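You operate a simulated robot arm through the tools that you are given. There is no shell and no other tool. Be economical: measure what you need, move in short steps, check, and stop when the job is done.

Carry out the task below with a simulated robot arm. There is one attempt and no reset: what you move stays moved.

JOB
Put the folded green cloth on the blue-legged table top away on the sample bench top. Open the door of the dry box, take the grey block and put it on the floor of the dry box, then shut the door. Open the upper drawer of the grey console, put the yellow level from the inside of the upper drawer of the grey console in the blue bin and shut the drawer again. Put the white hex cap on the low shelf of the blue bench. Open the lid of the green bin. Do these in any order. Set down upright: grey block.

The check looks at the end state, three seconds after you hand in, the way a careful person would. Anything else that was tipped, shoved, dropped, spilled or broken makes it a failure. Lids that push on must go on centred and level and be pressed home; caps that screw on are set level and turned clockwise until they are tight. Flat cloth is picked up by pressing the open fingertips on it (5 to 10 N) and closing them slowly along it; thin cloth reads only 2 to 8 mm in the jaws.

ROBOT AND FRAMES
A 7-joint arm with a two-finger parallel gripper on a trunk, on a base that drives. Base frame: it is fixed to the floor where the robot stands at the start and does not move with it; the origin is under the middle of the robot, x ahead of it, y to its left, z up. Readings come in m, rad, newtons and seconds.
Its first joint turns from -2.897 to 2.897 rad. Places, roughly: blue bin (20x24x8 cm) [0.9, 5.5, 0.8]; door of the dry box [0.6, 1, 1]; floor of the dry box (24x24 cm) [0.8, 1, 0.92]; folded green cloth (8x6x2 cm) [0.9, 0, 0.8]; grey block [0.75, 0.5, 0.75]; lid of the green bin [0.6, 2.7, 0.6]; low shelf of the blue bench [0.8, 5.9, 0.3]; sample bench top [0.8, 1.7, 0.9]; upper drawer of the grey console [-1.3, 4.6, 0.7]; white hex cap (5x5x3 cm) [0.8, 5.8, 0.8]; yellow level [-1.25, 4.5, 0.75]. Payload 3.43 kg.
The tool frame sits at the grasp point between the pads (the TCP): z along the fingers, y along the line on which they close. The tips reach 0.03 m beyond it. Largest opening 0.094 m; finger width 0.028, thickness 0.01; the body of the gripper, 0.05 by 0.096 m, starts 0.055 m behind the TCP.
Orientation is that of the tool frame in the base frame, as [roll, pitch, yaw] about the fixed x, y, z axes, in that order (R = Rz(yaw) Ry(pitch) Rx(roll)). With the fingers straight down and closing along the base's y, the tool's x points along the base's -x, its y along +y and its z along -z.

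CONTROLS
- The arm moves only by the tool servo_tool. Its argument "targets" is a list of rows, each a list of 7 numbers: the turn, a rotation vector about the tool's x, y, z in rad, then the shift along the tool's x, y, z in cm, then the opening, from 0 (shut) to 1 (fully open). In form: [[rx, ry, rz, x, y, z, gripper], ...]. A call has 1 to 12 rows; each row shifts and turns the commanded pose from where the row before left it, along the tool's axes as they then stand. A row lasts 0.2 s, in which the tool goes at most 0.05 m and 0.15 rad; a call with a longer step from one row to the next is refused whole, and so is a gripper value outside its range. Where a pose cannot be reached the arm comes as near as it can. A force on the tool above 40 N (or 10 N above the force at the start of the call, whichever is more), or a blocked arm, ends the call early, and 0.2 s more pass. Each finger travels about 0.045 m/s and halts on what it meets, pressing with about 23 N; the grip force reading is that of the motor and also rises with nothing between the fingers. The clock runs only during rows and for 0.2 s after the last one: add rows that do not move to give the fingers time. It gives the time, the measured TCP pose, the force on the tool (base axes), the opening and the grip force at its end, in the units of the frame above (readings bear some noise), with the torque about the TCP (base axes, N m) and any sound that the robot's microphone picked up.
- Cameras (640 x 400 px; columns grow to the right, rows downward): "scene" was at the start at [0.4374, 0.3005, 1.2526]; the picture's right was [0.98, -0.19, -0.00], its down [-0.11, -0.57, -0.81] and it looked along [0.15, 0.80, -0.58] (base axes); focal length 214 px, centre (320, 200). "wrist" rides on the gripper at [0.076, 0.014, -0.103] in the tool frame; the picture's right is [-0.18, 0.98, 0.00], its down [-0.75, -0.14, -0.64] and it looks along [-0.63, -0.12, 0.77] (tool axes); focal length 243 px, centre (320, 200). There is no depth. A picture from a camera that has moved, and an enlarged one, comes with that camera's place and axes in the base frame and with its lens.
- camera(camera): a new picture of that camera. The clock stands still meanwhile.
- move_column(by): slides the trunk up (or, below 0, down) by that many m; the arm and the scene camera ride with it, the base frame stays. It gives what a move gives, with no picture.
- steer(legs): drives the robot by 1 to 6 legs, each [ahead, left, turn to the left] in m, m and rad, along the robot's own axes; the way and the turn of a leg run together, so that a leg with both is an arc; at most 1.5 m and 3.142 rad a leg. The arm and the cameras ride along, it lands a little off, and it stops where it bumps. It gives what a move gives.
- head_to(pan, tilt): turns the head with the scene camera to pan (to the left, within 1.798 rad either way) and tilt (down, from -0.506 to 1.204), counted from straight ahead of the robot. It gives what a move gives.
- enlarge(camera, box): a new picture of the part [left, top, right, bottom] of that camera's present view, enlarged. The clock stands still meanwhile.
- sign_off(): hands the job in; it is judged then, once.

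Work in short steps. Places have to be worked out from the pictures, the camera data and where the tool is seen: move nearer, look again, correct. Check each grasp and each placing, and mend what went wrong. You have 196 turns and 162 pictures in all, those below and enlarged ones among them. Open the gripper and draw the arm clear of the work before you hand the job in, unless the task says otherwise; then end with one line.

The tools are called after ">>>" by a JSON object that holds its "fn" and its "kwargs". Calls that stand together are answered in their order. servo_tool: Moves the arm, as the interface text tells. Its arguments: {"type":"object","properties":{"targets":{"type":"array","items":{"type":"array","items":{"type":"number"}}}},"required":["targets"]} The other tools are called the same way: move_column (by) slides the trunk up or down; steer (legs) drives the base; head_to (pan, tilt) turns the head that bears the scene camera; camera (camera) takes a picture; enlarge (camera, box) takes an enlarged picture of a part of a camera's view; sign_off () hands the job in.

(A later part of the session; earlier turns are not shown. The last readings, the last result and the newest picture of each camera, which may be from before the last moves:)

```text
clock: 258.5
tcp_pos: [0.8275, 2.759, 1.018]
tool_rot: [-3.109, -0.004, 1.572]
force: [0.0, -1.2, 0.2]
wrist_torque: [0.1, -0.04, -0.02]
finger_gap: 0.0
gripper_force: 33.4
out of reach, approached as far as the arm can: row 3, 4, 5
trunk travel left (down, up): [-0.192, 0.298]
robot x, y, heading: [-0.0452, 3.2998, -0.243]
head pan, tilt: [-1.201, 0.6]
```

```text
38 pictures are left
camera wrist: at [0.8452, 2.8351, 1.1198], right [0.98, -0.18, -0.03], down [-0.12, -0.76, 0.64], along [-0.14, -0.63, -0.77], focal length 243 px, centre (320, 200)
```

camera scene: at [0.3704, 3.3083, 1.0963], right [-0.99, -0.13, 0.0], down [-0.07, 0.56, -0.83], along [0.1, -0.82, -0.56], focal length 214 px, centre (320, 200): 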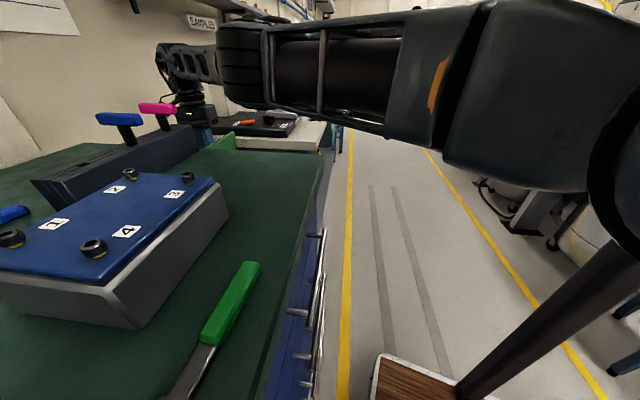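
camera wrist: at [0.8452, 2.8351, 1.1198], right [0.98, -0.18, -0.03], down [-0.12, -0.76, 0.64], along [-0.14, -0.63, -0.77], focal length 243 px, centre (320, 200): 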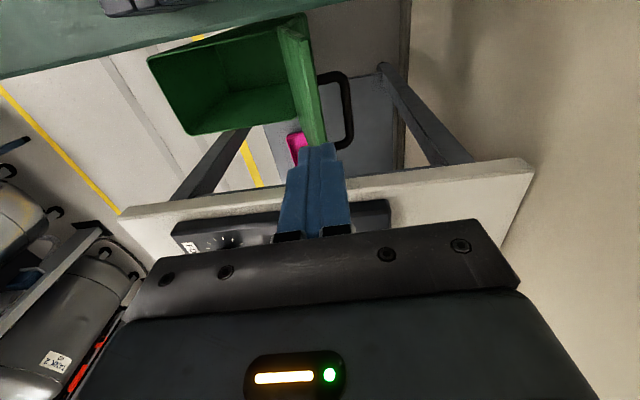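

The lid stands open by itself. I raise the trunk, retract the arm, and back the base into the aisle.

>>> {"fn": "move_column", "kwargs": {"by": 0.2}}

>>> {"fn": "servo_tool", "kwargs": {"targets": [[0, 0, 0, 0.5, -4, 0, 0], [0, 0, 0, 0.5, -4, 0, 0], [0, 0, 0, 0.5, -4, 0, 0], [0, 0, 0, 0.5, -4, 0, 0], [0, 0, 0, 0.5, -4, 0, 0], [0, 0, 0, 0.5, -4, 0, 0], [0, 0, 0, 0.5, -4, 0, 0], [0, 0, 0, 0.5, -4, 0, 0]]}}

>>> {"fn": "steer", "kwargs": {"legs": [[-0.25, -0.05, 0], [-0.1, 0.7, 0.5]]}}

>>> {"fn": "head_to", "kwargs": {"pan": 1.1, "tilt": 0.45}}

>>> {"fn": "camera", "kwargs": {"camera": "scene"}}

```text
clock: 260.7
tcp_pos: [0.8282, 2.7596, 1.2164]
tool_rot: [-3.108, -0.005, 1.573]
force: [0.4, -0.3, 0.9]
wrist_torque: [0.0, -0.03, 0.02]
finger_gap: 0.0
gripper_force: 33.6
trunk travel left (down, up): [-0.392, 0.098]
robot x, y, heading: [-0.0473, 3.2974, -0.246]
head pan, tilt: [-1.201, 0.6]
```

```text
clock: 262.5
tcp_pos: [0.666, 2.6302, 1.2849]
tool_rot: [-3.109, -0.005, 1.574]
force: [0.8, 0.4, 1.0]
wrist_torque: [0.03, 0.0, -0.03]
finger_gap: 0.0002
gripper_force: 32.9
out of reach, approached as far as the arm can: row 1, 2, 3, 4, 5, 6, 7, 8
trunk travel left (down, up): [-0.392, 0.098]
robot x, y, heading: [-0.0456, 3.2967, -0.243]
head pan, tilt: [-1.201, 0.6]
```

```text
clock: 267.8
tcp_pos: [0.5369, 3.7595, 1.2852]
tool_rot: [-3.107, -0.006, 2.073]
force: [-1.0, -1.0, -0.1]
wrist_torque: [-0.01, 0.03, -0.01]
finger_gap: 0.0001
gripper_force: 32.9
trunk travel left (down, up): [-0.392, 0.098]
robot x, y, heading: [-0.4129, 4.0045, 0.256]
head pan, tilt: [-1.201, 0.6]
```

```text
clock: 270.0
tcp_pos: [0.536, 3.7608, 1.2835]
tool_rot: [-3.109, -0.006, 2.075]
force: [0.0, -0.8, 0.5]
wrist_torque: [-0.02, 0.0, 0.0]
finger_gap: 0.0002
gripper_force: 32.9
trunk travel left (down, up): [-0.392, 0.098]
robot x, y, heading: [-0.4107, 4.0028, 0.256]
head pan, tilt: [1.1, 0.45]
```

```text
37 pictures are left
camera scene: at [-0.0386, 4.4088, 1.3099], right [0.98, -0.21, 0.0], down [-0.09, -0.43, -0.9], along [0.19, 0.88, -0.44], focal length 214 px, centre (320, 200)
```

scene: 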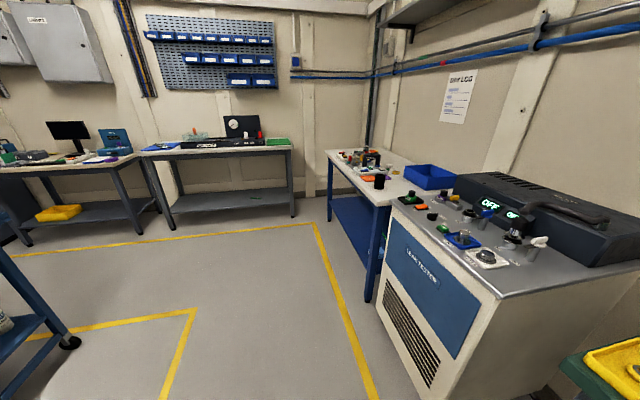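

The blue bin and blue bench are ahead; the console is behind-left. I first retract the arm toward the robot.

>>> {"fn": "servo_tool", "kwargs": {"targets": [[0, 0, 0, 2.5, -2.8, 1.3, 0], [0, 0, 0, 2.5, -2.8, 1.3, 0], [0, 0, 0, 2.5, -2.8, 1.3, 0], [0, 0, 0, 2.5, -2.8, 1.3, 0], [0, 0, 0, 2.5, -2.8, 1.3, 0], [0, 0, 0, 2.5, -2.8, 1.3, 0], [0, 0, 0, 2.5, -2.8, 1.3, 0], [0, 0, 0, 2.5, -2.8, 1.3, 0]]}}

>>> {"fn": "steer", "kwargs": {"legs": [[0, 0, 1.3]]}}

>>> {"fn": "head_to", "kwargs": {"pan": 1.6, "tilt": 0.45}}

>>> {"fn": "camera", "kwargs": {"camera": "scene"}}

```text
clock: 271.8
tcp_pos: [0.2414, 3.8271, 1.1864]
tool_rot: [-3.108, -0.003, 2.073]
force: [0.4, -0.3, 0.7]
wrist_torque: [-0.02, 0.04, 0.0]
finger_gap: 0.0
gripper_force: 32.7
trunk travel left (down, up): [-0.392, 0.098]
robot x, y, heading: [-0.4093, 4.0009, 0.261]
head pan, tilt: [1.1, 0.45]
```

```text
clock: 275.3
tcp_pos: [-0.0402, 4.5682, 1.1874]
tool_rot: [-3.109, -0.005, -2.952]
force: [0.3, 0.1, -0.3]
wrist_torque: [0.02, -0.02, -0.01]
finger_gap: 0.0
gripper_force: 33.4
trunk travel left (down, up): [-0.392, 0.098]
robot x, y, heading: [-0.4116, 4.0017, 1.517]
head pan, tilt: [1.1, 0.45]
```

```text
clock: 276.2
tcp_pos: [-0.0417, 4.5697, 1.1872]
tool_rot: [-3.108, -0.004, -2.952]
force: [0.5, -0.8, -0.5]
wrist_torque: [-0.04, 0.04, 0.01]
finger_gap: 0.0
gripper_force: 32.8
trunk travel left (down, up): [-0.392, 0.098]
robot x, y, heading: [-0.4102, 4.0056, 1.519]
head pan, tilt: [1.6, 0.45]
```

```text
36 pictures are left
camera scene: at [-0.6948, 4.4391, 1.3099], right [0.03, 1.0, 0.0], down [0.43, -0.01, -0.9], along [-0.9, 0.02, -0.44], focal length 214 px, centre (320, 200)
```

scene: 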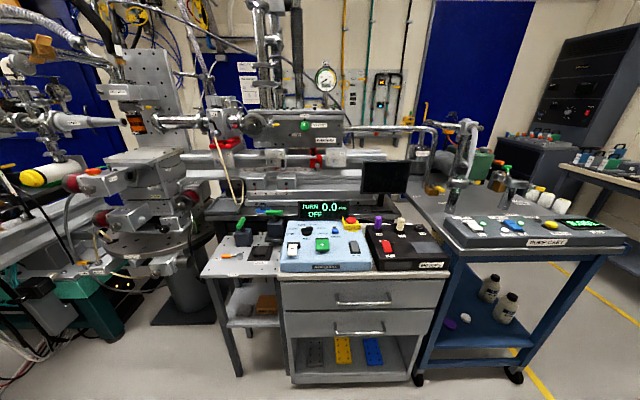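

I can see the grey console: upper drawer handle around (-1.17, 4.6, 0.70), a bar along y facing +x. I turn left so the arm faces it.

>>> {"fn": "steer", "kwargs": {"legs": [[0, 0, 1.48]]}}

>>> {"fn": "servo_tool", "kwargs": {"targets": [[-0.035, 0, 0.1, 0, 0, 0, 1], [-0.14, 0, 0, 0, 0, 0, 1], [-0.14, 0, 0, 0, 0, 0, 1], [-0.14, 0, 0, 0, 0, 0, 1], [-0.14, 0, 0, 0, 0, 0, 1], [-0.14, 0, 0, 0, 0, 0, 1], [-0.14, 0, 0, 0, 0, 0, 1], [-0.14, 0, 0, 0, 0, 0, 1], [-0.14, 0, 0, 0, 0, 0, 1], [-0.14, 0, 0, 0, 0, 0, 1], [-0.14, 0, 0, 0, 0, 0, 1]]}}

>>> {"fn": "head_to", "kwargs": {"pan": -0.5, "tilt": 0.6}}

>>> {"fn": "camera", "kwargs": {"camera": "scene"}}

>>> {"fn": "camera", "kwargs": {"camera": "wrist"}}

```text
clock: 280.3
tcp_pos: [-0.944, 4.4153, 1.1863]
tool_rot: [-3.108, -0.005, -1.456]
force: [-0.1, 0.4, -0.3]
wrist_torque: [0.01, -0.01, -0.01]
finger_gap: 0.0001
gripper_force: 33.4
trunk travel left (down, up): [-0.392, 0.098]
robot x, y, heading: [-0.4123, 3.9997, 3.012]
head pan, tilt: [1.6, 0.45]
```

```text
clock: 282.5
tcp_pos: [-0.9696, 4.4048, 1.2052]
tool_rot: [2.058, 0.134, -1.452]
force: [1.0, 0.8, 0.3]
wrist_torque: [0.0, 0.01, -0.02]
finger_gap: 0.094
gripper_force: 0.0
trunk travel left (down, up): [-0.392, 0.098]
robot x, y, heading: [-0.4101, 4.0046, 3.01]
head pan, tilt: [1.6, 0.45]
stopped in row 11: the arm was blocked; the commanded pose is now the measured one
```

```text
clock: 284.5
tcp_pos: [-0.9676, 4.4053, 1.2053]
tool_rot: [2.055, 0.134, -1.455]
force: [-0.3, -0.7, 0.0]
wrist_torque: [0.0, -0.03, 0.02]
finger_gap: 0.0941
gripper_force: 0.1
trunk travel left (down, up): [-0.392, 0.098]
robot x, y, heading: [-0.4114, 4.0051, 3.008]
head pan, tilt: [-0.499, 0.6]
```

```text
35 pictures are left
camera scene: at [-0.9295, 3.8978, 1.2964], right [0.59, 0.81, 0.0], down [0.46, -0.33, -0.83], along [-0.67, 0.49, -0.56], focal length 214 px, centre (320, 200)
```

scene: 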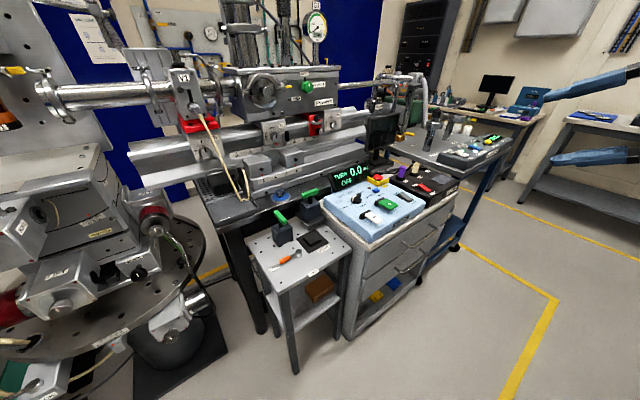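

```text
34 pictures are left
camera wrist: at [-0.8742, 4.3317, 1.2558], right [-0.46, 0.01, 0.89], down [0.54, 0.79, 0.27], along [-0.7, 0.61, -0.37], focal length 243 px, centre (320, 200)
```

wrist: 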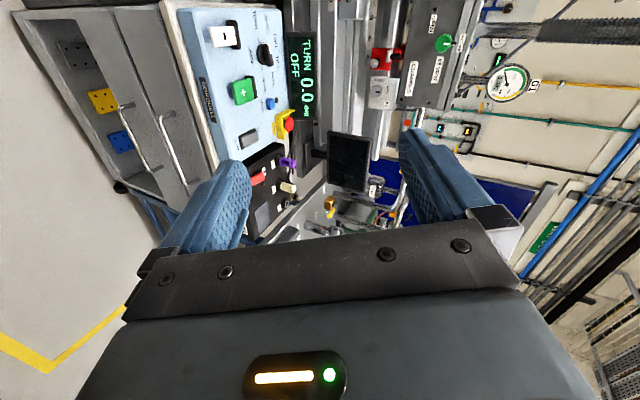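

Upper handle bar at about (-1.205, 4.60, 0.66), y 4.52–4.70. I move sideways in front of it, correct the tool attitude, and lower the trunk.

>>> {"fn": "servo_tool", "kwargs": {"targets": [[0, 0, 0, -3.8, -1.1, 1.2, 1], [0, 0, 0, -3.8, -1.1, 1.2, 1], [0, 0, 0, -3.8, -1.1, 1.2, 1], [0, 0, 0, -3.8, -1.1, 1.2, 1], [0, 0, 0, -3.8, -1.1, 1.2, 1], [-0.09, -0.02, 0.086, 0, 0, 0, 1], [-0.09, -0.02, 0.086, 0, 0, 0, 1], [0, 0, 0, 0, 0, 0, 1]]}}

>>> {"fn": "move_column", "kwargs": {"by": -0.33}}

>>> {"fn": "camera", "kwargs": {"camera": "wrist"}}

```text
clock: 286.3
tcp_pos: [-1.0159, 4.5997, 1.158]
tool_rot: [1.868, -0.01, -1.558]
force: [0.9, 0.5, -0.5]
wrist_torque: [0.02, 0.0, 0.0]
finger_gap: 0.0938
gripper_force: 0.1
trunk travel left (down, up): [-0.392, 0.098]
robot x, y, heading: [-0.4104, 4.0048, 3.005]
head pan, tilt: [-0.499, 0.6]
```

```text
clock: 289.5
tcp_pos: [-1.0157, 4.599, 0.8274]
tool_rot: [1.868, -0.01, -1.558]
force: [-0.5, -0.2, -0.5]
wrist_torque: [0.01, 0.01, 0.0]
finger_gap: 0.0942
gripper_force: 0.1
trunk travel left (down, up): [-0.062, 0.428]
robot x, y, heading: [-0.4076, 4.0065, 3.01]
head pan, tilt: [-0.499, 0.6]
```

```text
33 pictures are left
camera wrist: at [-0.9205, 4.5245, 0.872], right [-0.29, 0.19, 0.94], down [0.65, 0.76, 0.05], along [-0.71, 0.62, -0.34], focal length 243 px, centre (320, 200)
```

wrist: 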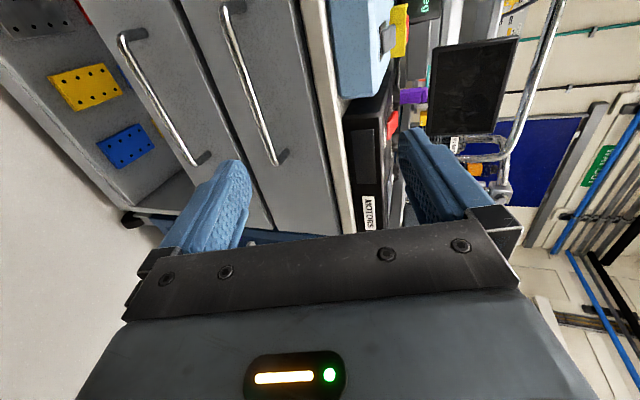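

Bar z≈0.667 confirmed. I descend to a pre-grasp point 7 cm short with the opening narrowed.

>>> {"fn": "servo_tool", "kwargs": {"targets": [[0, 0, 0, 0, -1.96, 2.9, 0.7], [0, 0, 0, 0, -1.96, 2.9, 0.4], [0, 0, 0, 0, -1.96, 2.9, 0.38], [0, 0, 0, 0, -1.96, 2.9, 0.38], [0, 0, 0, 0, -1.96, 2.9, 0.38], [0, 0, 0, 0, 0, 0, 0.38]]}}

>>> {"fn": "camera", "kwargs": {"camera": "wrist"}}

```text
clock: 290.9
tcp_pos: [-1.1261, 4.5951, 0.6914]
tool_rot: [1.868, -0.008, -1.559]
force: [-0.3, -0.6, -0.2]
wrist_torque: [-0.02, 0.05, 0.0]
finger_gap: 0.0357
gripper_force: 0.0
trunk travel left (down, up): [-0.062, 0.428]
robot x, y, heading: [-0.4076, 4.0035, 3.013]
head pan, tilt: [-0.499, 0.6]
```

```text
32 pictures are left
camera wrist: at [-1.0304, 4.5205, 0.7359], right [-0.29, 0.19, 0.94], down [0.65, 0.76, 0.05], along [-0.71, 0.62, -0.34], focal length 243 px, centre (320, 200)
```

wrist: 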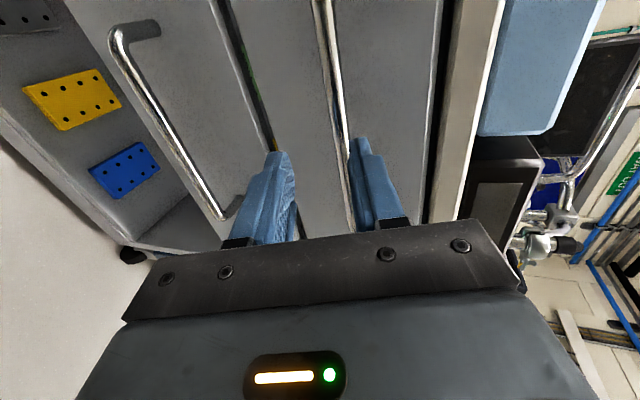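

Triangulation from the two views puts the bar at x≈-1.157, z≈0.702. I back off 2 cm, shift up 1.9 cm, then move in.

>>> {"fn": "servo_tool", "kwargs": {"targets": [[0, 0, 0, 0, 0, -2, 0.38], [0, 0, 0, 0, 1.9, 0, 0.38], [0, 0, 0, 0, 0, 1, 0.38], [0, 0, 0, 0, 0, 0, 0.38]]}}

>>> {"fn": "camera", "kwargs": {"camera": "wrist"}}

```text
clock: 291.9
tcp_pos: [-1.1215, 4.5967, 0.7123]
tool_rot: [1.87, -0.01, -1.56]
force: [0.0, -0.7, 0.2]
wrist_torque: [-0.01, 0.0, 0.01]
finger_gap: 0.0354
gripper_force: 0.1
trunk travel left (down, up): [-0.062, 0.428]
robot x, y, heading: [-0.4109, 4.0057, 3.013]
head pan, tilt: [-0.499, 0.6]
```

```text
31 pictures are left
camera wrist: at [-1.0271, 4.5214, 0.7564], right [-0.29, 0.19, 0.94], down [0.65, 0.76, 0.05], along [-0.71, 0.62, -0.34], focal length 243 px, centre (320, 200)
```

wrist: 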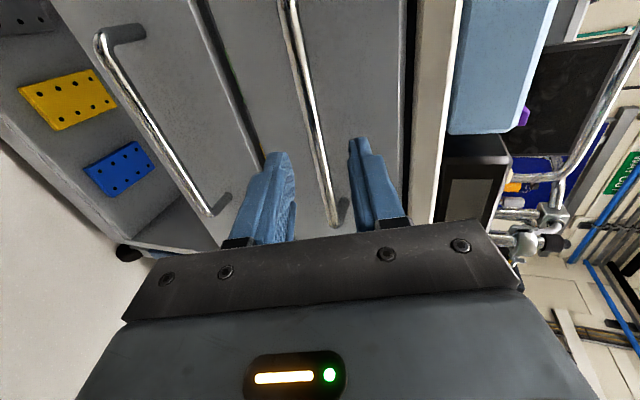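

Centred. Advance 2.5 cm and close.

>>> {"fn": "servo_tool", "kwargs": {"targets": [[0, 0, 0, 0, 0, 1, 0.38], [0, 0, 0, 0, 0, 1, 0.38], [0, 0, 0, 0, 0, 0.5, 0.38], [0, 0, 0, 0, 0, 0, 0.15], [0, 0, 0, 0, 0, 0, 0], [0, 0, 0, 0, 0, 0, 0], [0, 0, 0, 0, 0, 0, 0]]}}

```text
clock: 293.5
tcp_pos: [-1.1455, 4.5962, 0.7026]
tool_rot: [1.867, -0.011, -1.557]
force: [0.1, -0.2, 0.1]
wrist_torque: [0.0, 0.0, 0.05]
finger_gap: 0.0
gripper_force: 23.7
trunk travel left (down, up): [-0.062, 0.428]
robot x, y, heading: [-0.4099, 4.0023, 3.007]
head pan, tilt: [-0.499, 0.6]
```

Missed the bar (gap 0). I reopen and look.

>>> {"fn": "servo_tool", "kwargs": {"targets": [[0, 0, 0, 0, 0, 0, 0.38], [0, 0, 0, 0, 0, 0, 0.38], [0, 0, 0, 0, 0, 0, 0.38]]}}

>>> {"fn": "camera", "kwargs": {"camera": "wrist"}}

```text
clock: 294.3
tcp_pos: [-1.145, 4.5963, 0.7031]
tool_rot: [1.869, -0.011, -1.558]
force: [0.6, 0.1, 0.3]
wrist_torque: [-0.01, 0.0, 0.02]
finger_gap: 0.0356
gripper_force: 0.0
trunk travel left (down, up): [-0.062, 0.428]
robot x, y, heading: [-0.409, 4.0019, 3.008]
head pan, tilt: [-0.499, 0.6]
```

```text
30 pictures are left
camera wrist: at [-1.0505, 4.5213, 0.7486], right [-0.29, 0.19, 0.94], down [0.65, 0.76, 0.05], along [-0.71, 0.62, -0.34], focal length 243 px, centre (320, 200)
```

wrist: 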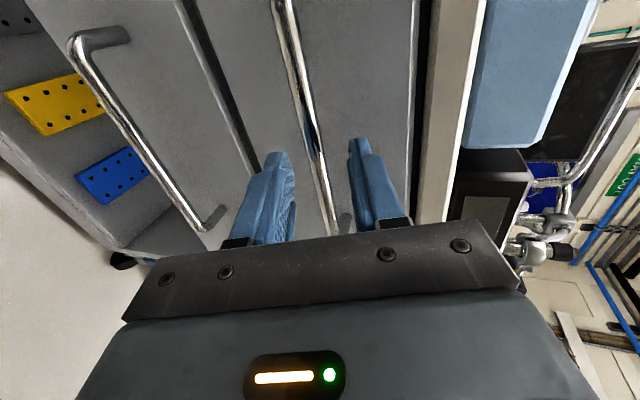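

The bar is still just ahead of the tips. I advance further in small steps with contact guard, then close.

>>> {"fn": "servo_tool", "kwargs": {"targets": [[0, 0, 0, 0, 0.1, 1, 0.38], [0, 0, 0, 0, 0.1, 0.8, 0.38], [0, 0, 0, 0, 0, 0.7, 0.38], [0, 0, 0, 0, 0, 0, 0.15], [0, 0, 0, 0, 0, 0, 0], [0, 0, 0, 0, 0, 0, 0], [0, 0, 0, 0, 0, 0, 0]]}}

```text
clock: 296.0
tcp_pos: [-1.1692, 4.5957, 0.694]
tool_rot: [1.879, -0.013, -1.558]
force: [1.5, 2.4, -6.0]
wrist_torque: [1.07, -0.11, 0.29]
finger_gap: 0.0117
gripper_force: 45.2
trunk travel left (down, up): [-0.062, 0.428]
robot x, y, heading: [-0.4079, 4.0009, 3.008]
head pan, tilt: [-0.499, 0.6]
stopped in row 7: the force on the tool passed its limit at 42 N (the readings are from after the stop); the commanded pose is now the measured one
```

Gripped the bar. Pull the drawer out along +x.

>>> {"fn": "servo_tool", "kwargs": {"targets": [[0, 0, 0, 0, -0.6, -1.9, 0], [0, 0, 0, 0, -0.88, -2.87, 0], [0, 0, 0, 0, -0.88, -2.87, 0], [0, 0, 0, 0, -0.88, -2.87, 0], [0, 0, 0, 0, -0.88, -2.87, 0], [0, 0, 0, 0, -0.88, -2.87, 0], [0, 0, 0, 0, -0.88, -2.87, 0], [0, 0, 0, 0, 0, 0, 0]]}}

>>> {"fn": "camera", "kwargs": {"camera": "wrist"}}

```text
clock: 297.8
tcp_pos: [-0.968, 4.5954, 0.6946]
tool_rot: [1.88, -0.014, -1.553]
force: [-0.6, -27.1, -26.0]
wrist_torque: [1.11, -0.27, -0.11]
finger_gap: 0.0116
gripper_force: 45.3
trunk travel left (down, up): [-0.062, 0.428]
robot x, y, heading: [-0.4062, 4.005, 3.01]
head pan, tilt: [-0.499, 0.6]
```

```text
29 pictures are left
camera wrist: at [-0.8727, 4.5211, 0.7404], right [-0.3, 0.19, 0.93], down [0.64, 0.77, 0.05], along [-0.71, 0.61, -0.35], focal length 243 px, centre (320, 200)
```

wrist: 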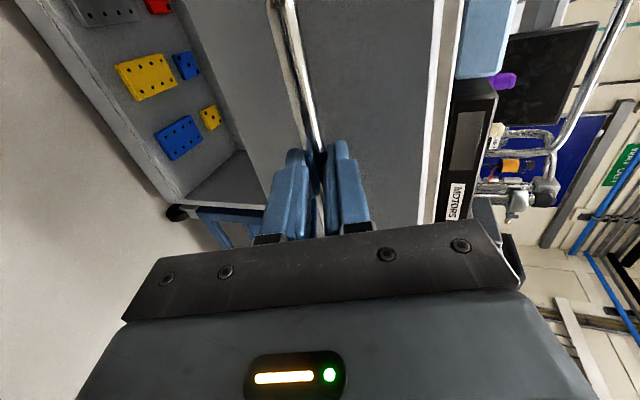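

Open 20 cm. Pull another 8 cm.

>>> {"fn": "servo_tool", "kwargs": {"targets": [[0, 0, 0, 0, -0.75, -2.0, 0], [0, 0, 0, 0, -0.6, -2.0, 0], [0, 0, 0, 0, -0.6, -2.0, 0], [0, 0, 0, 0, -0.6, -2.0, 0], [0, 0, 0, 0, 0, 0, 0]]}}

>>> {"fn": "head_to", "kwargs": {"pan": -0.75, "tilt": 0.8}}

>>> {"fn": "camera", "kwargs": {"camera": "scene"}}

```text
clock: 299.0
tcp_pos: [-0.8818, 4.5993, 0.698]
tool_rot: [1.874, -0.008, -1.561]
force: [-0.1, 1.0, 0.0]
wrist_torque: [-0.02, -0.01, -0.02]
finger_gap: 0.0003
gripper_force: 32.7
trunk travel left (down, up): [-0.062, 0.428]
robot x, y, heading: [-0.4089, 4.0048, 3.008]
head pan, tilt: [-0.499, 0.6]
```

```text
clock: 299.7
tcp_pos: [-0.8834, 4.5988, 0.6979]
tool_rot: [1.876, -0.012, -1.559]
force: [-1.1, -0.1, 0.7]
wrist_torque: [0.03, 0.01, 0.0]
finger_gap: 0.0
gripper_force: 33.1
trunk travel left (down, up): [-0.062, 0.428]
robot x, y, heading: [-0.4096, 4.0057, 3.011]
head pan, tilt: [-0.75, 0.799]
```

```text
28 pictures are left
camera scene: at [-0.9092, 3.908, 0.9495], right [0.77, 0.64, 0.0], down [0.46, -0.55, -0.7], along [-0.44, 0.54, -0.72], focal length 214 px, centre (320, 200)
```

scene: 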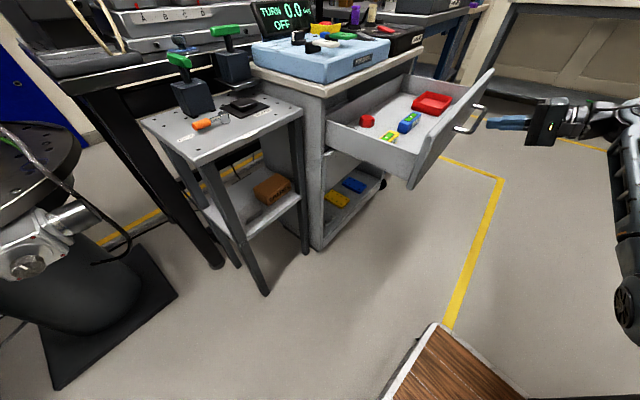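

The drawer is fully out. I zoom into it to find the yellow level.

>>> {"fn": "enlarge", "kwargs": {"camera": "scene", "box": [320, 60, 500, 190]}}

```text
3.08 times, centred on (410, 125) of scene
camera zoom: at [-0.9092, 3.908, 0.9495], right [0.77, 0.64, 0.0], down [0.46, -0.55, -0.7], along [-0.44, 0.54, -0.72], focal length 660 px, centre (43, 431)
```

zoom: 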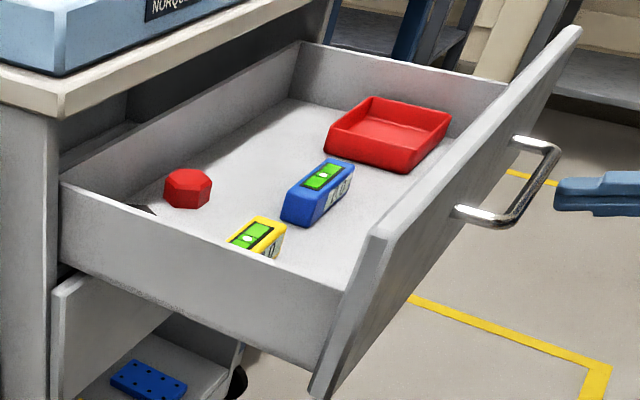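

The yellow level stands near the drawer's south side, around (-1.06, 4.37). I back off, raise the trunk, bring the tool vertical and go over it.

>>> {"fn": "servo_tool", "kwargs": {"targets": [[0, 0, 0, 0, 0, -3, 0.5], [0, 0, 0, 0, 0, -2, 1]]}}

>>> {"fn": "move_column", "kwargs": {"by": 0.25}}

>>> {"fn": "servo_tool", "kwargs": {"targets": [[0.14, 0, 0, 0, 0, 0, 1], [0.14, 0, 0, 0, 0, 0, 1], [0.14, 0, 0, 0, 0, 0, 1], [0.14, 0, 0, 0, 0, 0, 1], [0.14, 0, 0, 0, 0, 0, 1], [0.14, 0, 0, 0, 0, 0, 1], [0.14, 0, 0, 0, 0, 0, 1], [0.14, 0, 0, 0, 0, 0, 1], [0.145, 0, 0, 0, 0, 0, 1], [0, 0, 0, 2, 3, 0, 1], [0, 0, 0, 2, 3.5, 0, 1], [0, 0, 0, 2, 3.5, 0, 1]]}}

>>> {"fn": "servo_tool", "kwargs": {"targets": [[0, 0, 0, 3.4, 2.5, 0, 1], [0, 0, 0, 3.4, 2.5, 0, 1], [0, 0, 0, 3.4, 2.5, 0, 1], [0, 0, 0, 3.4, 2.5, 0, 1], [0, 0, 0, 3, 1, 0, 1]]}}

>>> {"fn": "camera", "kwargs": {"camera": "wrist"}}

```text
clock: 300.3
tcp_pos: [-0.8364, 4.5984, 0.7126]
tool_rot: [1.877, -0.013, -1.557]
force: [0.2, 0.3, 0.1]
wrist_torque: [-0.02, -0.01, -0.04]
finger_gap: 0.0491
gripper_force: 0.0
trunk travel left (down, up): [-0.062, 0.428]
robot x, y, heading: [-0.4118, 4.0056, 3.017]
head pan, tilt: [-0.75, 0.799]
```

```text
clock: 302.9
tcp_pos: [-0.8361, 4.5999, 0.963]
tool_rot: [1.877, -0.011, -1.559]
force: [0.4, 0.4, 0.2]
wrist_torque: [0.01, -0.02, 0.05]
finger_gap: 0.094
gripper_force: 0.0
trunk travel left (down, up): [-0.312, 0.178]
robot x, y, heading: [-0.4089, 4.0011, 3.008]
head pan, tilt: [-0.75, 0.799]
```

```text
clock: 305.5
tcp_pos: [-0.9335, 4.5386, 0.965]
tool_rot: [-3.141, -0.012, -1.561]
force: [-0.2, -0.7, -0.5]
wrist_torque: [-0.03, 0.03, -0.03]
finger_gap: 0.0944
gripper_force: 0.2
trunk travel left (down, up): [-0.312, 0.178]
robot x, y, heading: [-0.4113, 4.0055, 3.008]
head pan, tilt: [-0.75, 0.799]
```

```text
clock: 306.7
tcp_pos: [-1.0458, 4.3729, 0.967]
tool_rot: [3.14, -0.012, -1.56]
force: [0.0, -0.5, -0.7]
wrist_torque: [0.0, 0.03, 0.01]
finger_gap: 0.0939
gripper_force: 0.1
trunk travel left (down, up): [-0.312, 0.178]
robot x, y, heading: [-0.4106, 4.0038, 3.011]
head pan, tilt: [-0.75, 0.799]
```

```text
26 pictures are left
camera wrist: at [-1.0588, 4.2969, 1.0703], right [-0.98, 0.17, 0.0], down [0.13, 0.76, 0.63], along [0.11, 0.62, -0.77], focal length 243 px, centre (320, 200)
```

wrist: 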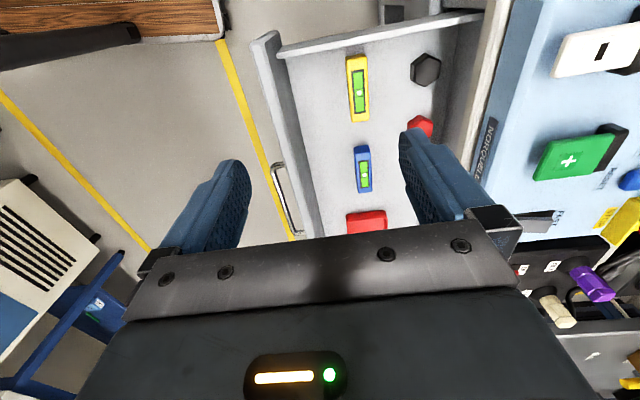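

The yellow level lies along y, centre about (-1.10, 4.416), top z≈0.65. I align over it and lower.

>>> {"fn": "servo_tool", "kwargs": {"targets": [[0, 0, 0, -2.9, 2.7, 0, 1], [0, 0, 0, -2.8, 2.7, 0, 1], [0, 0, 0, 0, 0, 0, 1]]}}

>>> {"fn": "move_column", "kwargs": {"by": -0.22}}

>>> {"fn": "camera", "kwargs": {"camera": "wrist"}}

```text
clock: 307.5
tcp_pos: [-1.0977, 4.4274, 0.9668]
tool_rot: [-3.14, -0.012, -1.559]
force: [0.4, 0.7, -0.7]
wrist_torque: [0.01, -0.04, -0.01]
finger_gap: 0.0938
gripper_force: 0.0
trunk travel left (down, up): [-0.312, 0.178]
robot x, y, heading: [-0.411, 4.0035, 3.012]
head pan, tilt: [-0.75, 0.799]
```

```text
clock: 309.9
tcp_pos: [-1.0977, 4.4278, 0.745]
tool_rot: [-3.14, -0.011, -1.559]
force: [-1.2, -0.6, -0.3]
wrist_torque: [0.03, 0.02, -0.04]
finger_gap: 0.0939
gripper_force: 0.1
trunk travel left (down, up): [-0.092, 0.398]
robot x, y, heading: [-0.414, 4.0067, 3.012]
head pan, tilt: [-0.75, 0.799]
```

```text
25 pictures are left
camera wrist: at [-1.1116, 4.353, 0.8498], right [-0.99, 0.17, 0.0], down [0.13, 0.76, 0.63], along [0.11, 0.62, -0.77], focal length 243 px, centre (320, 200)
```

wrist: 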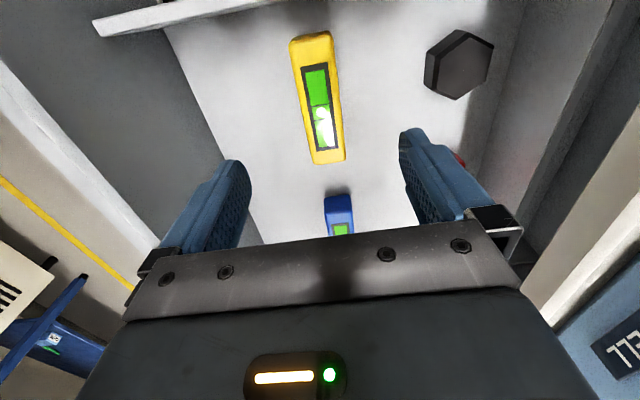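

Aligned. Descend with guard.

>>> {"fn": "servo_tool", "kwargs": {"targets": [[0, 0, 0, 0, 0, 2.5, 0.8], [0, 0, 0, 0, 0, 2.5, 0.7], [0, 0, 0, 0, 0, 2, 0.7], [0, 0, 0, 0, 0, 1, 0.7], [0, 0, 0, 0, 0, 1, 0.7], [0, 0, 0, 0, 0, 0.5, 0.7], [0, 0, 0, 0, 0, 0.5, 0.7], [0, 0, 0, 0, 0, 0.5, 0.7]]}}

>>> {"fn": "camera", "kwargs": {"camera": "wrist"}}

```text
clock: 311.4
tcp_pos: [-1.1002, 4.4261, 0.6538]
tool_rot: [3.132, -0.01, -1.557]
force: [0.5, -4.3, 21.1]
wrist_torque: [0.14, -0.74, -0.28]
finger_gap: 0.0657
gripper_force: 0.5
trunk travel left (down, up): [-0.092, 0.398]
robot x, y, heading: [-0.4106, 4.0016, 3.01]
head pan, tilt: [-0.75, 0.799]
stopped in row 7: the force on the tool passed its limit at 49 N (the readings are from after the stop); the commanded pose is now the measured one
```

```text
24 pictures are left
camera wrist: at [-1.113, 4.3504, 0.7571], right [-0.99, 0.17, 0.01], down [0.14, 0.76, 0.63], along [0.1, 0.62, -0.77], focal length 243 px, centre (320, 200)
```

wrist: 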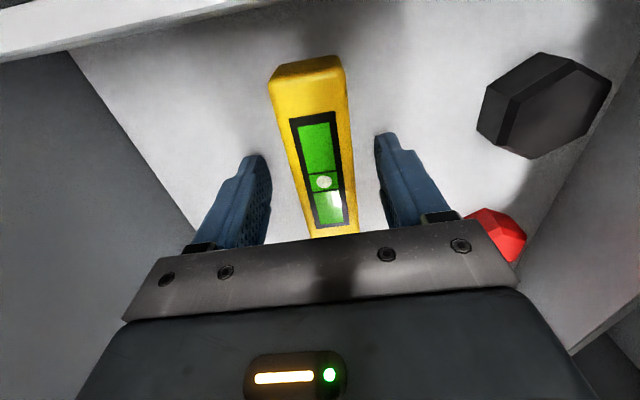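

Fingertips touch the drawer floor (z≈0.624); the level is between them. Raise 4 mm and close.

>>> {"fn": "servo_tool", "kwargs": {"targets": [[0, 0, 0, 0, 0, -0.4, 0.7], [0, 0, 0, 0, 0, 0, 0.5], [0, 0, 0, 0, 0, 0, 0.3], [0, 0, 0, 0, 0, 0, 0.1], [0, 0, 0, 0, 0, 0, 0], [0, 0, 0, 0, 0, 0, 0], [0, 0, 0, 0, 0, -2, 0], [0, 0, 0, 0, 0, -4, 0], [0, 0, 0, 0, 0, -4, 0]]}}

>>> {"fn": "move_column", "kwargs": {"by": 0.25}}

>>> {"fn": "camera", "kwargs": {"camera": "wrist"}}

```text
clock: 313.4
tcp_pos: [-1.1007, 4.4297, 0.7552]
tool_rot: [3.136, -0.009, -1.557]
force: [1.0, 0.6, -1.3]
wrist_torque: [0.01, 0.0, -0.02]
finger_gap: 0.036
gripper_force: 23.3
trunk travel left (down, up): [-0.092, 0.398]
robot x, y, heading: [-0.4078, 4.007, 3.012]
head pan, tilt: [-0.75, 0.799]
```

```text
clock: 316.0
tcp_pos: [-1.0994, 4.4309, 1.0053]
tool_rot: [3.136, -0.011, -1.561]
force: [0.5, 0.4, -1.2]
wrist_torque: [0.05, 0.03, 0.02]
finger_gap: 0.0362
gripper_force: 22.5
trunk travel left (down, up): [-0.342, 0.148]
robot x, y, heading: [-0.4114, 4.0039, 3.009]
head pan, tilt: [-0.75, 0.799]
```

```text
23 pictures are left
camera wrist: at [-1.1124, 4.3546, 1.1091], right [-0.99, 0.17, 0.0], down [0.14, 0.76, 0.63], along [0.11, 0.62, -0.77], focal length 243 px, centre (320, 200)
```

wrist: 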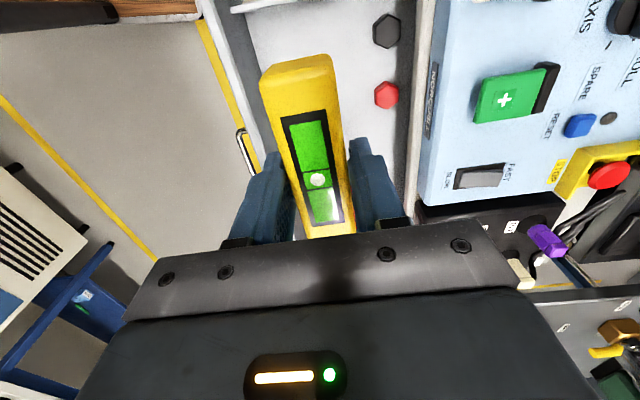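

Level held. While here I shut the drawer too: back the base off 25 cm, lower the hand in front of the drawer panel (south of the handle), and push with the finger's outer face by driving forward.

>>> {"fn": "steer", "kwargs": {"legs": [[-0.255, -0.02, 0]]}}

>>> {"fn": "move_column", "kwargs": {"by": -0.25}}

>>> {"fn": "camera", "kwargs": {"camera": "wrist"}}

>>> {"fn": "camera", "kwargs": {"camera": "scene"}}

```text
clock: 317.9
tcp_pos: [-0.8469, 4.4164, 1.0062]
tool_rot: [3.136, -0.011, -1.558]
force: [0.0, -1.1, -0.7]
wrist_torque: [0.04, -0.01, 0.01]
finger_gap: 0.0362
gripper_force: 23.2
trunk travel left (down, up): [-0.342, 0.148]
robot x, y, heading: [-0.1555, 3.9924, 3.015]
head pan, tilt: [-0.75, 0.799]
```

```text
clock: 320.4
tcp_pos: [-0.8462, 4.4168, 0.7554]
tool_rot: [3.136, -0.011, -1.558]
force: [0.4, 0.2, -1.6]
wrist_torque: [0.03, 0.0, -0.01]
finger_gap: 0.0362
gripper_force: 23.0
trunk travel left (down, up): [-0.092, 0.398]
robot x, y, heading: [-0.1575, 3.9912, 3.007]
head pan, tilt: [-0.75, 0.799]
```

```text
22 pictures are left
camera wrist: at [-0.8587, 4.3419, 0.8592], right [-0.98, 0.17, 0.0], down [0.14, 0.76, 0.63], along [0.11, 0.62, -0.77], focal length 243 px, centre (320, 200)
```

wrist: 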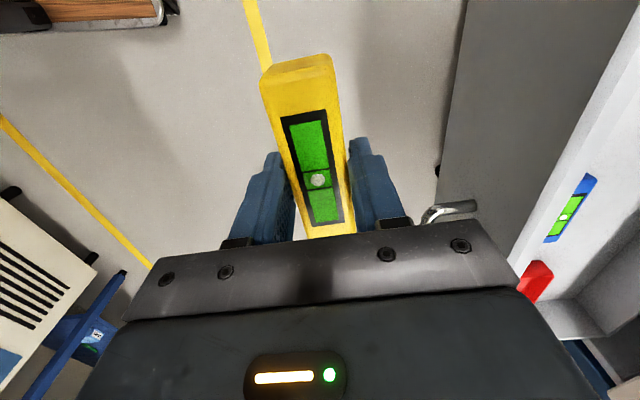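

```text
21 pictures are left
camera scene: at [-0.656, 3.8951, 0.9795], right [0.77, 0.63, 0.0], down [0.46, -0.55, -0.7], along [-0.44, 0.54, -0.72], focal length 214 px, centre (320, 200)
```

scene: 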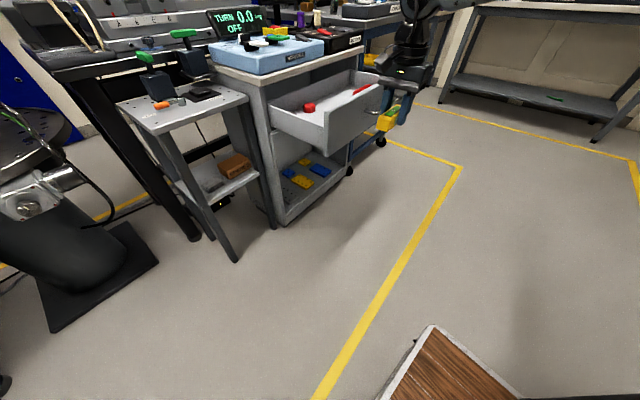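

I lower the hand to panel height, then drive forward to push the drawer shut.

>>> {"fn": "servo_tool", "kwargs": {"targets": [[0, 0, 0, 0, 0, 2, 0], [0, 0, 0, 0, 0, 2, 0], [0, 0, 0, 0, 0, 2.3, 0], [0, 0, 0, 0, 0, 0, 0]]}}

>>> {"fn": "steer", "kwargs": {"legs": [[0.31, 0.04, 0]]}}

>>> {"fn": "camera", "kwargs": {"camera": "scene"}}

```text
clock: 321.4
tcp_pos: [-0.8478, 4.4176, 0.6921]
tool_rot: [3.136, -0.011, -1.559]
force: [-0.4, 0.0, -1.6]
wrist_torque: [0.02, -0.01, -0.01]
finger_gap: 0.0362
gripper_force: 22.9
trunk travel left (down, up): [-0.092, 0.398]
robot x, y, heading: [-0.1558, 3.99, 3.007]
head pan, tilt: [-0.75, 0.799]
```

```text
clock: 323.5
tcp_pos: [-1.1558, 4.4187, 0.6927]
tool_rot: [3.137, -0.011, -1.561]
force: [0.3, -0.1, -1.5]
wrist_torque: [0.01, 0.0, -0.03]
finger_gap: 0.036
gripper_force: 22.5
trunk travel left (down, up): [-0.092, 0.398]
robot x, y, heading: [-0.4672, 3.9899, 3.004]
head pan, tilt: [-0.75, 0.799]
```

```text
20 pictures are left
camera scene: at [-0.9656, 3.8966, 0.9794], right [0.77, 0.63, 0.0], down [0.45, -0.55, -0.7], along [-0.44, 0.54, -0.72], focal length 214 px, centre (320, 200)
```

scene: 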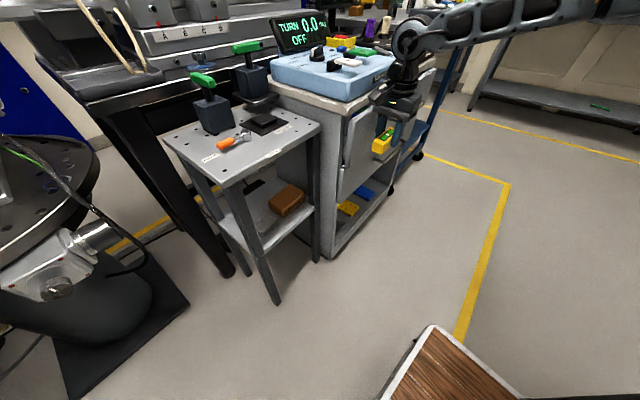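

Nearly shut; I press the rest with the arm until it stops.

>>> {"fn": "servo_tool", "kwargs": {"targets": [[0, 0, 0, 0, 0.8, 0, 0], [0, 0, 0, 0, 0.8, 0, 0], [0, 0, 0, 0, 0.8, 0, 0], [0, 0, 0, 0, 0.8, 0, 0], [0, 0, 0, 0, 0.8, 0, 0], [0, 0, 0, 0, 0.8, 0, 0], [0, 0, 0, 0, 0.8, 0, 0]]}}

>>> {"fn": "enlarge", "kwargs": {"camera": "scene", "box": [300, 60, 460, 220]}}

```text
clock: 324.3
tcp_pos: [-1.1733, 4.417, 0.6923]
tool_rot: [-3.137, -0.012, -1.564]
force: [12.7, -2.1, 4.6]
wrist_torque: [0.34, 1.33, -0.23]
finger_gap: 0.0362
gripper_force: 23.2
trunk travel left (down, up): [-0.092, 0.398]
robot x, y, heading: [-0.464, 3.9939, 3.006]
head pan, tilt: [-0.75, 0.799]
stopped in row 4: the force on the tool passed its limit at 59 N (the readings are from after the stop); the commanded pose is now the measured one
```

```text
2.50 times, centred on (380, 140) of scene
camera zoom: at [-0.9649, 3.8965, 0.9797], right [0.77, 0.63, 0.0], down [0.45, -0.55, -0.7], along [-0.44, 0.54, -0.72], focal length 536 px, centre (170, 350)
```

zoom: 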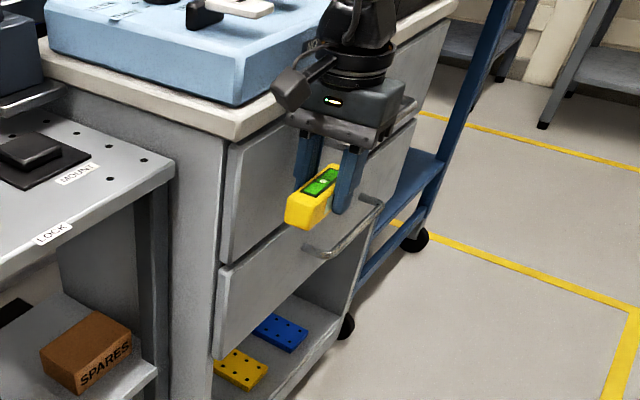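

It looks flush, but the push contact was high (z≈0.79). To be sure I back off, lower the hand 8 cm and push on the middle of the panel.

>>> {"fn": "servo_tool", "kwargs": {"targets": [[0, 0, 0, 0, -2, 0, 0], [0, 0, 0, 0, 0, 0, 0]]}}

>>> {"fn": "move_column", "kwargs": {"by": -0.08}}

>>> {"fn": "servo_tool", "kwargs": {"targets": [[0, 0, 0, 0, 0.8, 0, 0], [0, 0, 0, 0, 0.8, 0, 0], [0, 0, 0, 0, 0.6, 0, 0], [0, 0, 0, 0, 0.6, 0, 0], [0, 0, 0, 0, 0.6, 0, 0], [0, 0, 0, 0, 0.6, 0, 0]]}}

```text
clock: 324.9
tcp_pos: [-1.154, 4.4188, 0.6912]
tool_rot: [-3.137, -0.011, -1.564]
force: [0.8, -0.6, -2.0]
wrist_torque: [0.01, 0.01, -0.03]
finger_gap: 0.036
gripper_force: 22.8
trunk travel left (down, up): [-0.092, 0.398]
robot x, y, heading: [-0.4654, 3.9912, 3.009]
head pan, tilt: [-0.75, 0.799]
```

```text
clock: 326.1
tcp_pos: [-1.1536, 4.4191, 0.6117]
tool_rot: [-3.137, -0.013, -1.563]
force: [-0.4, 0.0, -1.4]
wrist_torque: [0.02, 0.02, -0.04]
finger_gap: 0.036
gripper_force: 22.9
trunk travel left (down, up): [-0.012, 0.478]
robot x, y, heading: [-0.4661, 3.9903, 3.006]
head pan, tilt: [-0.75, 0.799]
```

```text
clock: 327.0
tcp_pos: [-1.1712, 4.4194, 0.6094]
tool_rot: [-3.13, -0.015, -1.566]
force: [8.6, -0.6, 3.1]
wrist_torque: [0.24, 1.19, -0.23]
finger_gap: 0.0362
gripper_force: 23.3
trunk travel left (down, up): [-0.012, 0.478]
robot x, y, heading: [-0.4654, 3.9904, 3.01]
head pan, tilt: [-0.75, 0.799]
stopped in row 4: the force on the tool passed its limit at 54 N (the readings are from after the stop); the commanded pose is now the measured one
```

Same stop position (panel face ≈-1.22, the closed position), so the drawer is shut. I back off, raise the trunk, tuck the arm a bit and turn round toward the blue bench.

>>> {"fn": "steer", "kwargs": {"legs": [[-0.15, 0, 0]]}}

>>> {"fn": "move_column", "kwargs": {"by": 0.47}}

>>> {"fn": "servo_tool", "kwargs": {"targets": [[0, 0, 0, 0.8, -3, -1, 0], [0, 0, 0, 0.8, -3, -1, 0], [0, 0, 0, 0.8, -3, -1, 0]]}}

>>> {"fn": "steer", "kwargs": {"legs": [[0, 0, -1.6], [1.1, 0.05, 0]]}}

>>> {"fn": "head_to", "kwargs": {"pan": -1.0, "tilt": 0.55}}

>>> {"fn": "camera", "kwargs": {"camera": "scene"}}

```text
clock: 328.3
tcp_pos: [-1.0225, 4.4031, 0.6107]
tool_rot: [-3.135, -0.013, -1.569]
force: [-0.2, 0.5, -1.9]
wrist_torque: [0.04, 0.01, -0.01]
finger_gap: 0.0362
gripper_force: 22.6
trunk travel left (down, up): [-0.012, 0.478]
robot x, y, heading: [-0.3147, 3.9689, 3.005]
head pan, tilt: [-0.75, 0.799]
```

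```text
refused: 0.47 is not a number from -0.4 to 0.4
```

```text
clock: 329.1
tcp_pos: [-0.9341, 4.3784, 0.6439]
tool_rot: [-3.13, -0.014, -1.568]
force: [-0.2, 1.0, -1.1]
wrist_torque: [0.0, -0.02, 0.0]
finger_gap: 0.036
gripper_force: 22.9
trunk travel left (down, up): [-0.012, 0.478]
robot x, y, heading: [-0.3167, 3.9722, 3.0]
head pan, tilt: [-0.75, 0.799]
```

```text
clock: 338.8
tcp_pos: [0.2724, 5.6857, 0.6431]
tool_rot: [-3.133, -0.012, 3.105]
force: [-0.1, 0.5, -1.1]
wrist_torque: [0.0, 0.04, 0.03]
finger_gap: 0.036
gripper_force: 22.6
trunk travel left (down, up): [-0.012, 0.478]
robot x, y, heading: [-0.1576, 5.087, 1.401]
head pan, tilt: [-0.75, 0.799]
```

```text
clock: 339.6
tcp_pos: [0.2717, 5.6866, 0.6442]
tool_rot: [-3.13, -0.014, 3.104]
force: [0.8, -0.1, -1.7]
wrist_torque: [-0.01, -0.02, 0.01]
finger_gap: 0.0364
gripper_force: 22.6
trunk travel left (down, up): [-0.012, 0.478]
robot x, y, heading: [-0.1551, 5.0809, 1.393]
head pan, tilt: [-1.0, 0.55]
```

```text
18 pictures are left
camera scene: at [-0.2137, 5.5716, 0.9208], right [0.38, -0.92, 0.0], down [-0.48, -0.2, -0.85], along [0.79, 0.33, -0.52], focal length 214 px, centre (320, 200)
```

scene: 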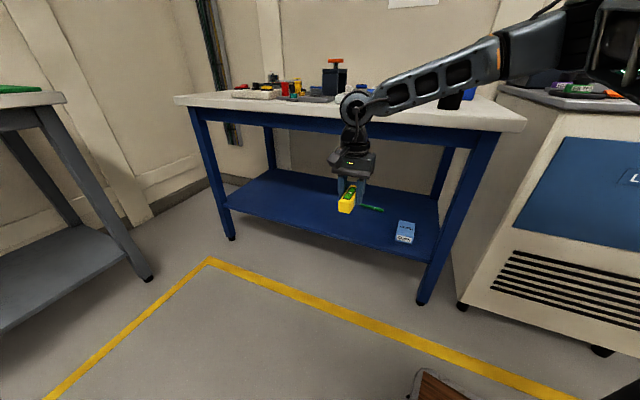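

The hand travelled low but clear. I raise the trunk and arm, then position the robot in front of the blue bench.

>>> {"fn": "move_column", "kwargs": {"by": 0.4}}

>>> {"fn": "servo_tool", "kwargs": {"targets": [[0, 0, 0, 0, 0, -4, 0], [0, 0, 0, 0, 0, -4, 0], [0, 0, 0, 0, 0, -3, 0], [0, 0, 0, 0, 0, 0, 0]]}}

>>> {"fn": "steer", "kwargs": {"legs": [[0.803, -0.115, 0], [0, 0, -1.3]]}}

>>> {"fn": "camera", "kwargs": {"camera": "wrist"}}

>>> {"fn": "head_to", "kwargs": {"pan": -0.6, "tilt": 0.7}}

>>> {"fn": "camera", "kwargs": {"camera": "scene"}}

```text
clock: 343.4
tcp_pos: [0.2724, 5.6849, 1.0438]
tool_rot: [-3.132, -0.014, 3.104]
force: [-0.4, -0.9, -1.4]
wrist_torque: [0.01, -0.01, -0.01]
finger_gap: 0.0363
gripper_force: 23.7
trunk travel left (down, up): [-0.412, 0.078]
robot x, y, heading: [-0.1549, 5.0846, 1.393]
head pan, tilt: [-1.0, 0.55]
```

```text
clock: 344.4
tcp_pos: [0.2761, 5.6878, 1.1532]
tool_rot: [-3.13, -0.014, 3.105]
force: [-0.1, -1.1, -2.8]
wrist_torque: [-0.02, -0.02, -0.01]
finger_gap: 0.0358
gripper_force: 22.4
trunk travel left (down, up): [-0.412, 0.078]
robot x, y, heading: [-0.155, 5.0841, 1.392]
head pan, tilt: [-1.0, 0.55]
```

```text
clock: 351.9
tcp_pos: [0.789, 5.5818, 1.1536]
tool_rot: [-3.132, -0.014, 1.801]
force: [0.4, -0.2, -1.4]
wrist_torque: [-0.01, -0.01, -0.01]
finger_gap: 0.036
gripper_force: 23.1
trunk travel left (down, up): [-0.412, 0.078]
robot x, y, heading: [0.0894, 5.8407, 0.092]
head pan, tilt: [-1.0, 0.55]
```

```text
17 pictures are left
camera wrist: at [0.7878, 5.6575, 1.2569], right [1.0, 0.04, -0.01], down [0.04, -0.77, 0.63], along [0.02, -0.63, -0.77], focal length 243 px, centre (320, 200)
```

wrist: 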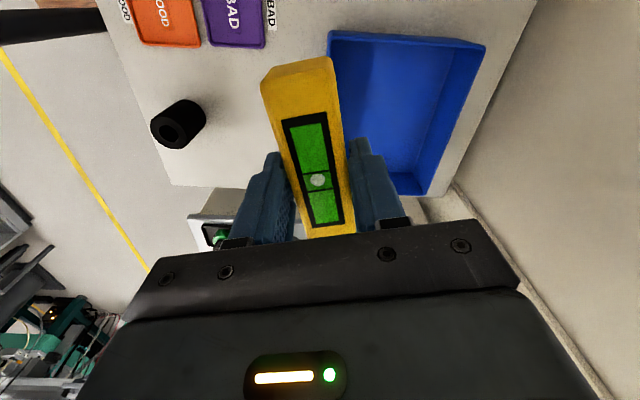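

```text
clock: 352.8
tcp_pos: [0.7888, 5.5816, 1.1531]
tool_rot: [-3.132, -0.014, 1.798]
force: [-0.6, 0.2, -0.6]
wrist_torque: [0.03, 0.0, -0.03]
finger_gap: 0.0363
gripper_force: 23.2
trunk travel left (down, up): [-0.412, 0.078]
robot x, y, heading: [0.0955, 5.842, 0.093]
head pan, tilt: [-0.6, 0.7]
```

```text
16 pictures are left
camera scene: at [0.5664, 6.0505, 1.3077], right [-0.49, -0.87, 0.0], down [-0.56, 0.32, -0.77], along [0.67, -0.37, -0.64], focal length 214 px, centre (320, 200)
```

scene: 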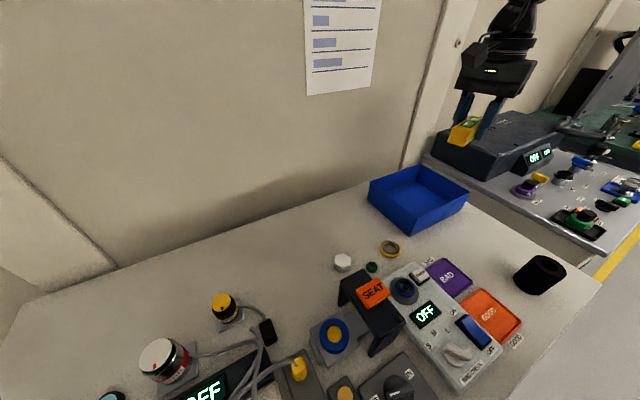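

The white hex cap and the blue bin are visible. I move over the bin (≈(0.92, 5.50)) and lower the level into it.

>>> {"fn": "servo_tool", "kwargs": {"targets": [[0, 0, 0, -2.75, 2.7, 0, 0], [0, 0, 0, -2.75, 2.7, 0, 0], [0, 0, 0, -2.75, 2.7, 0, 0], [0, 0, 0, -2.75, 2.7, 0, 0], [0, 0, 0, 0, 0, 4, 0], [0, 0, 0, 0, 0, 4, 0], [0, 0, 0, 0, 0, 4, 0], [0, 0, 0, 0, 0, 4, 0], [0, 0, 0, 0, 0, 2, 0], [0, 0, 0, 0, 0, 0, 0]]}}

>>> {"fn": "camera", "kwargs": {"camera": "wrist"}}

```text
clock: 355.0
tcp_pos: [0.9181, 5.501, 0.9698]
tool_rot: [-3.132, -0.013, 1.8]
force: [0.0, 0.0, -1.3]
wrist_torque: [0.0, 0.0, -0.01]
finger_gap: 0.036
gripper_force: 23.1
trunk travel left (down, up): [-0.412, 0.078]
robot x, y, heading: [0.0928, 5.8406, 0.094]
head pan, tilt: [-0.6, 0.7]
```

```text
15 pictures are left
camera wrist: at [0.9162, 5.5765, 1.074], right [1.0, 0.04, -0.01], down [0.04, -0.77, 0.63], along [0.02, -0.63, -0.77], focal length 243 px, centre (320, 200)
```

wrist: 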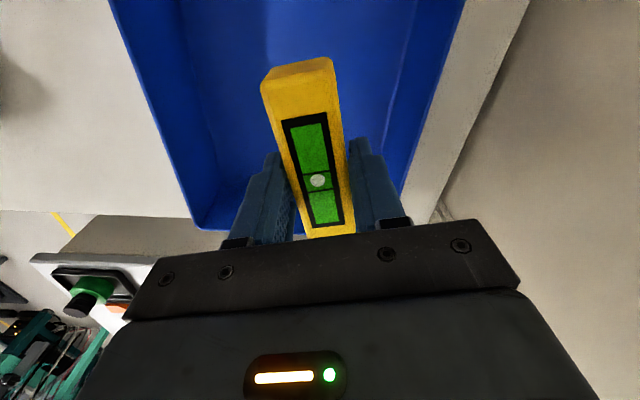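

Bin centre is nearer (0.886, 5.45). I shift accordingly and lower until contact.

>>> {"fn": "servo_tool", "kwargs": {"targets": [[0, 0, 0, -2.1, -2, 0, 0], [0, 0, 0, -2.1, -2, 0, 0], [0, 0, 0, 0, 0, 3, 0], [0, 0, 0, 0, 0, 3, 0], [0, 0, 0, 0, 0, 2, 0], [0, 0, 0, 0, 0, 1.2, 0], [0, 0, 0, 0, 0, 0.8, 0], [0, 0, 0, 0, 0, 0.8, 0], [0, 0, 0, 0, 0, 0.6, 0], [0, 0, 0, 0, 0, 0.6, 0], [0, 0, 0, 0, 0, 0.6, 0]]}}

```text
clock: 357.3
tcp_pos: [0.8889, 5.4516, 0.8547]
tool_rot: [-3.138, -0.009, 1.797]
force: [1.3, -0.3, 16.9]
wrist_torque: [0.55, 0.02, 0.04]
finger_gap: 0.0362
gripper_force: 22.9
trunk travel left (down, up): [-0.412, 0.078]
robot x, y, heading: [0.0903, 5.8444, 0.09]
head pan, tilt: [-0.6, 0.7]
stopped in row 11: the force on the tool passed its limit at 46 N (the readings are from after the stop); the commanded pose is now the measured one
```

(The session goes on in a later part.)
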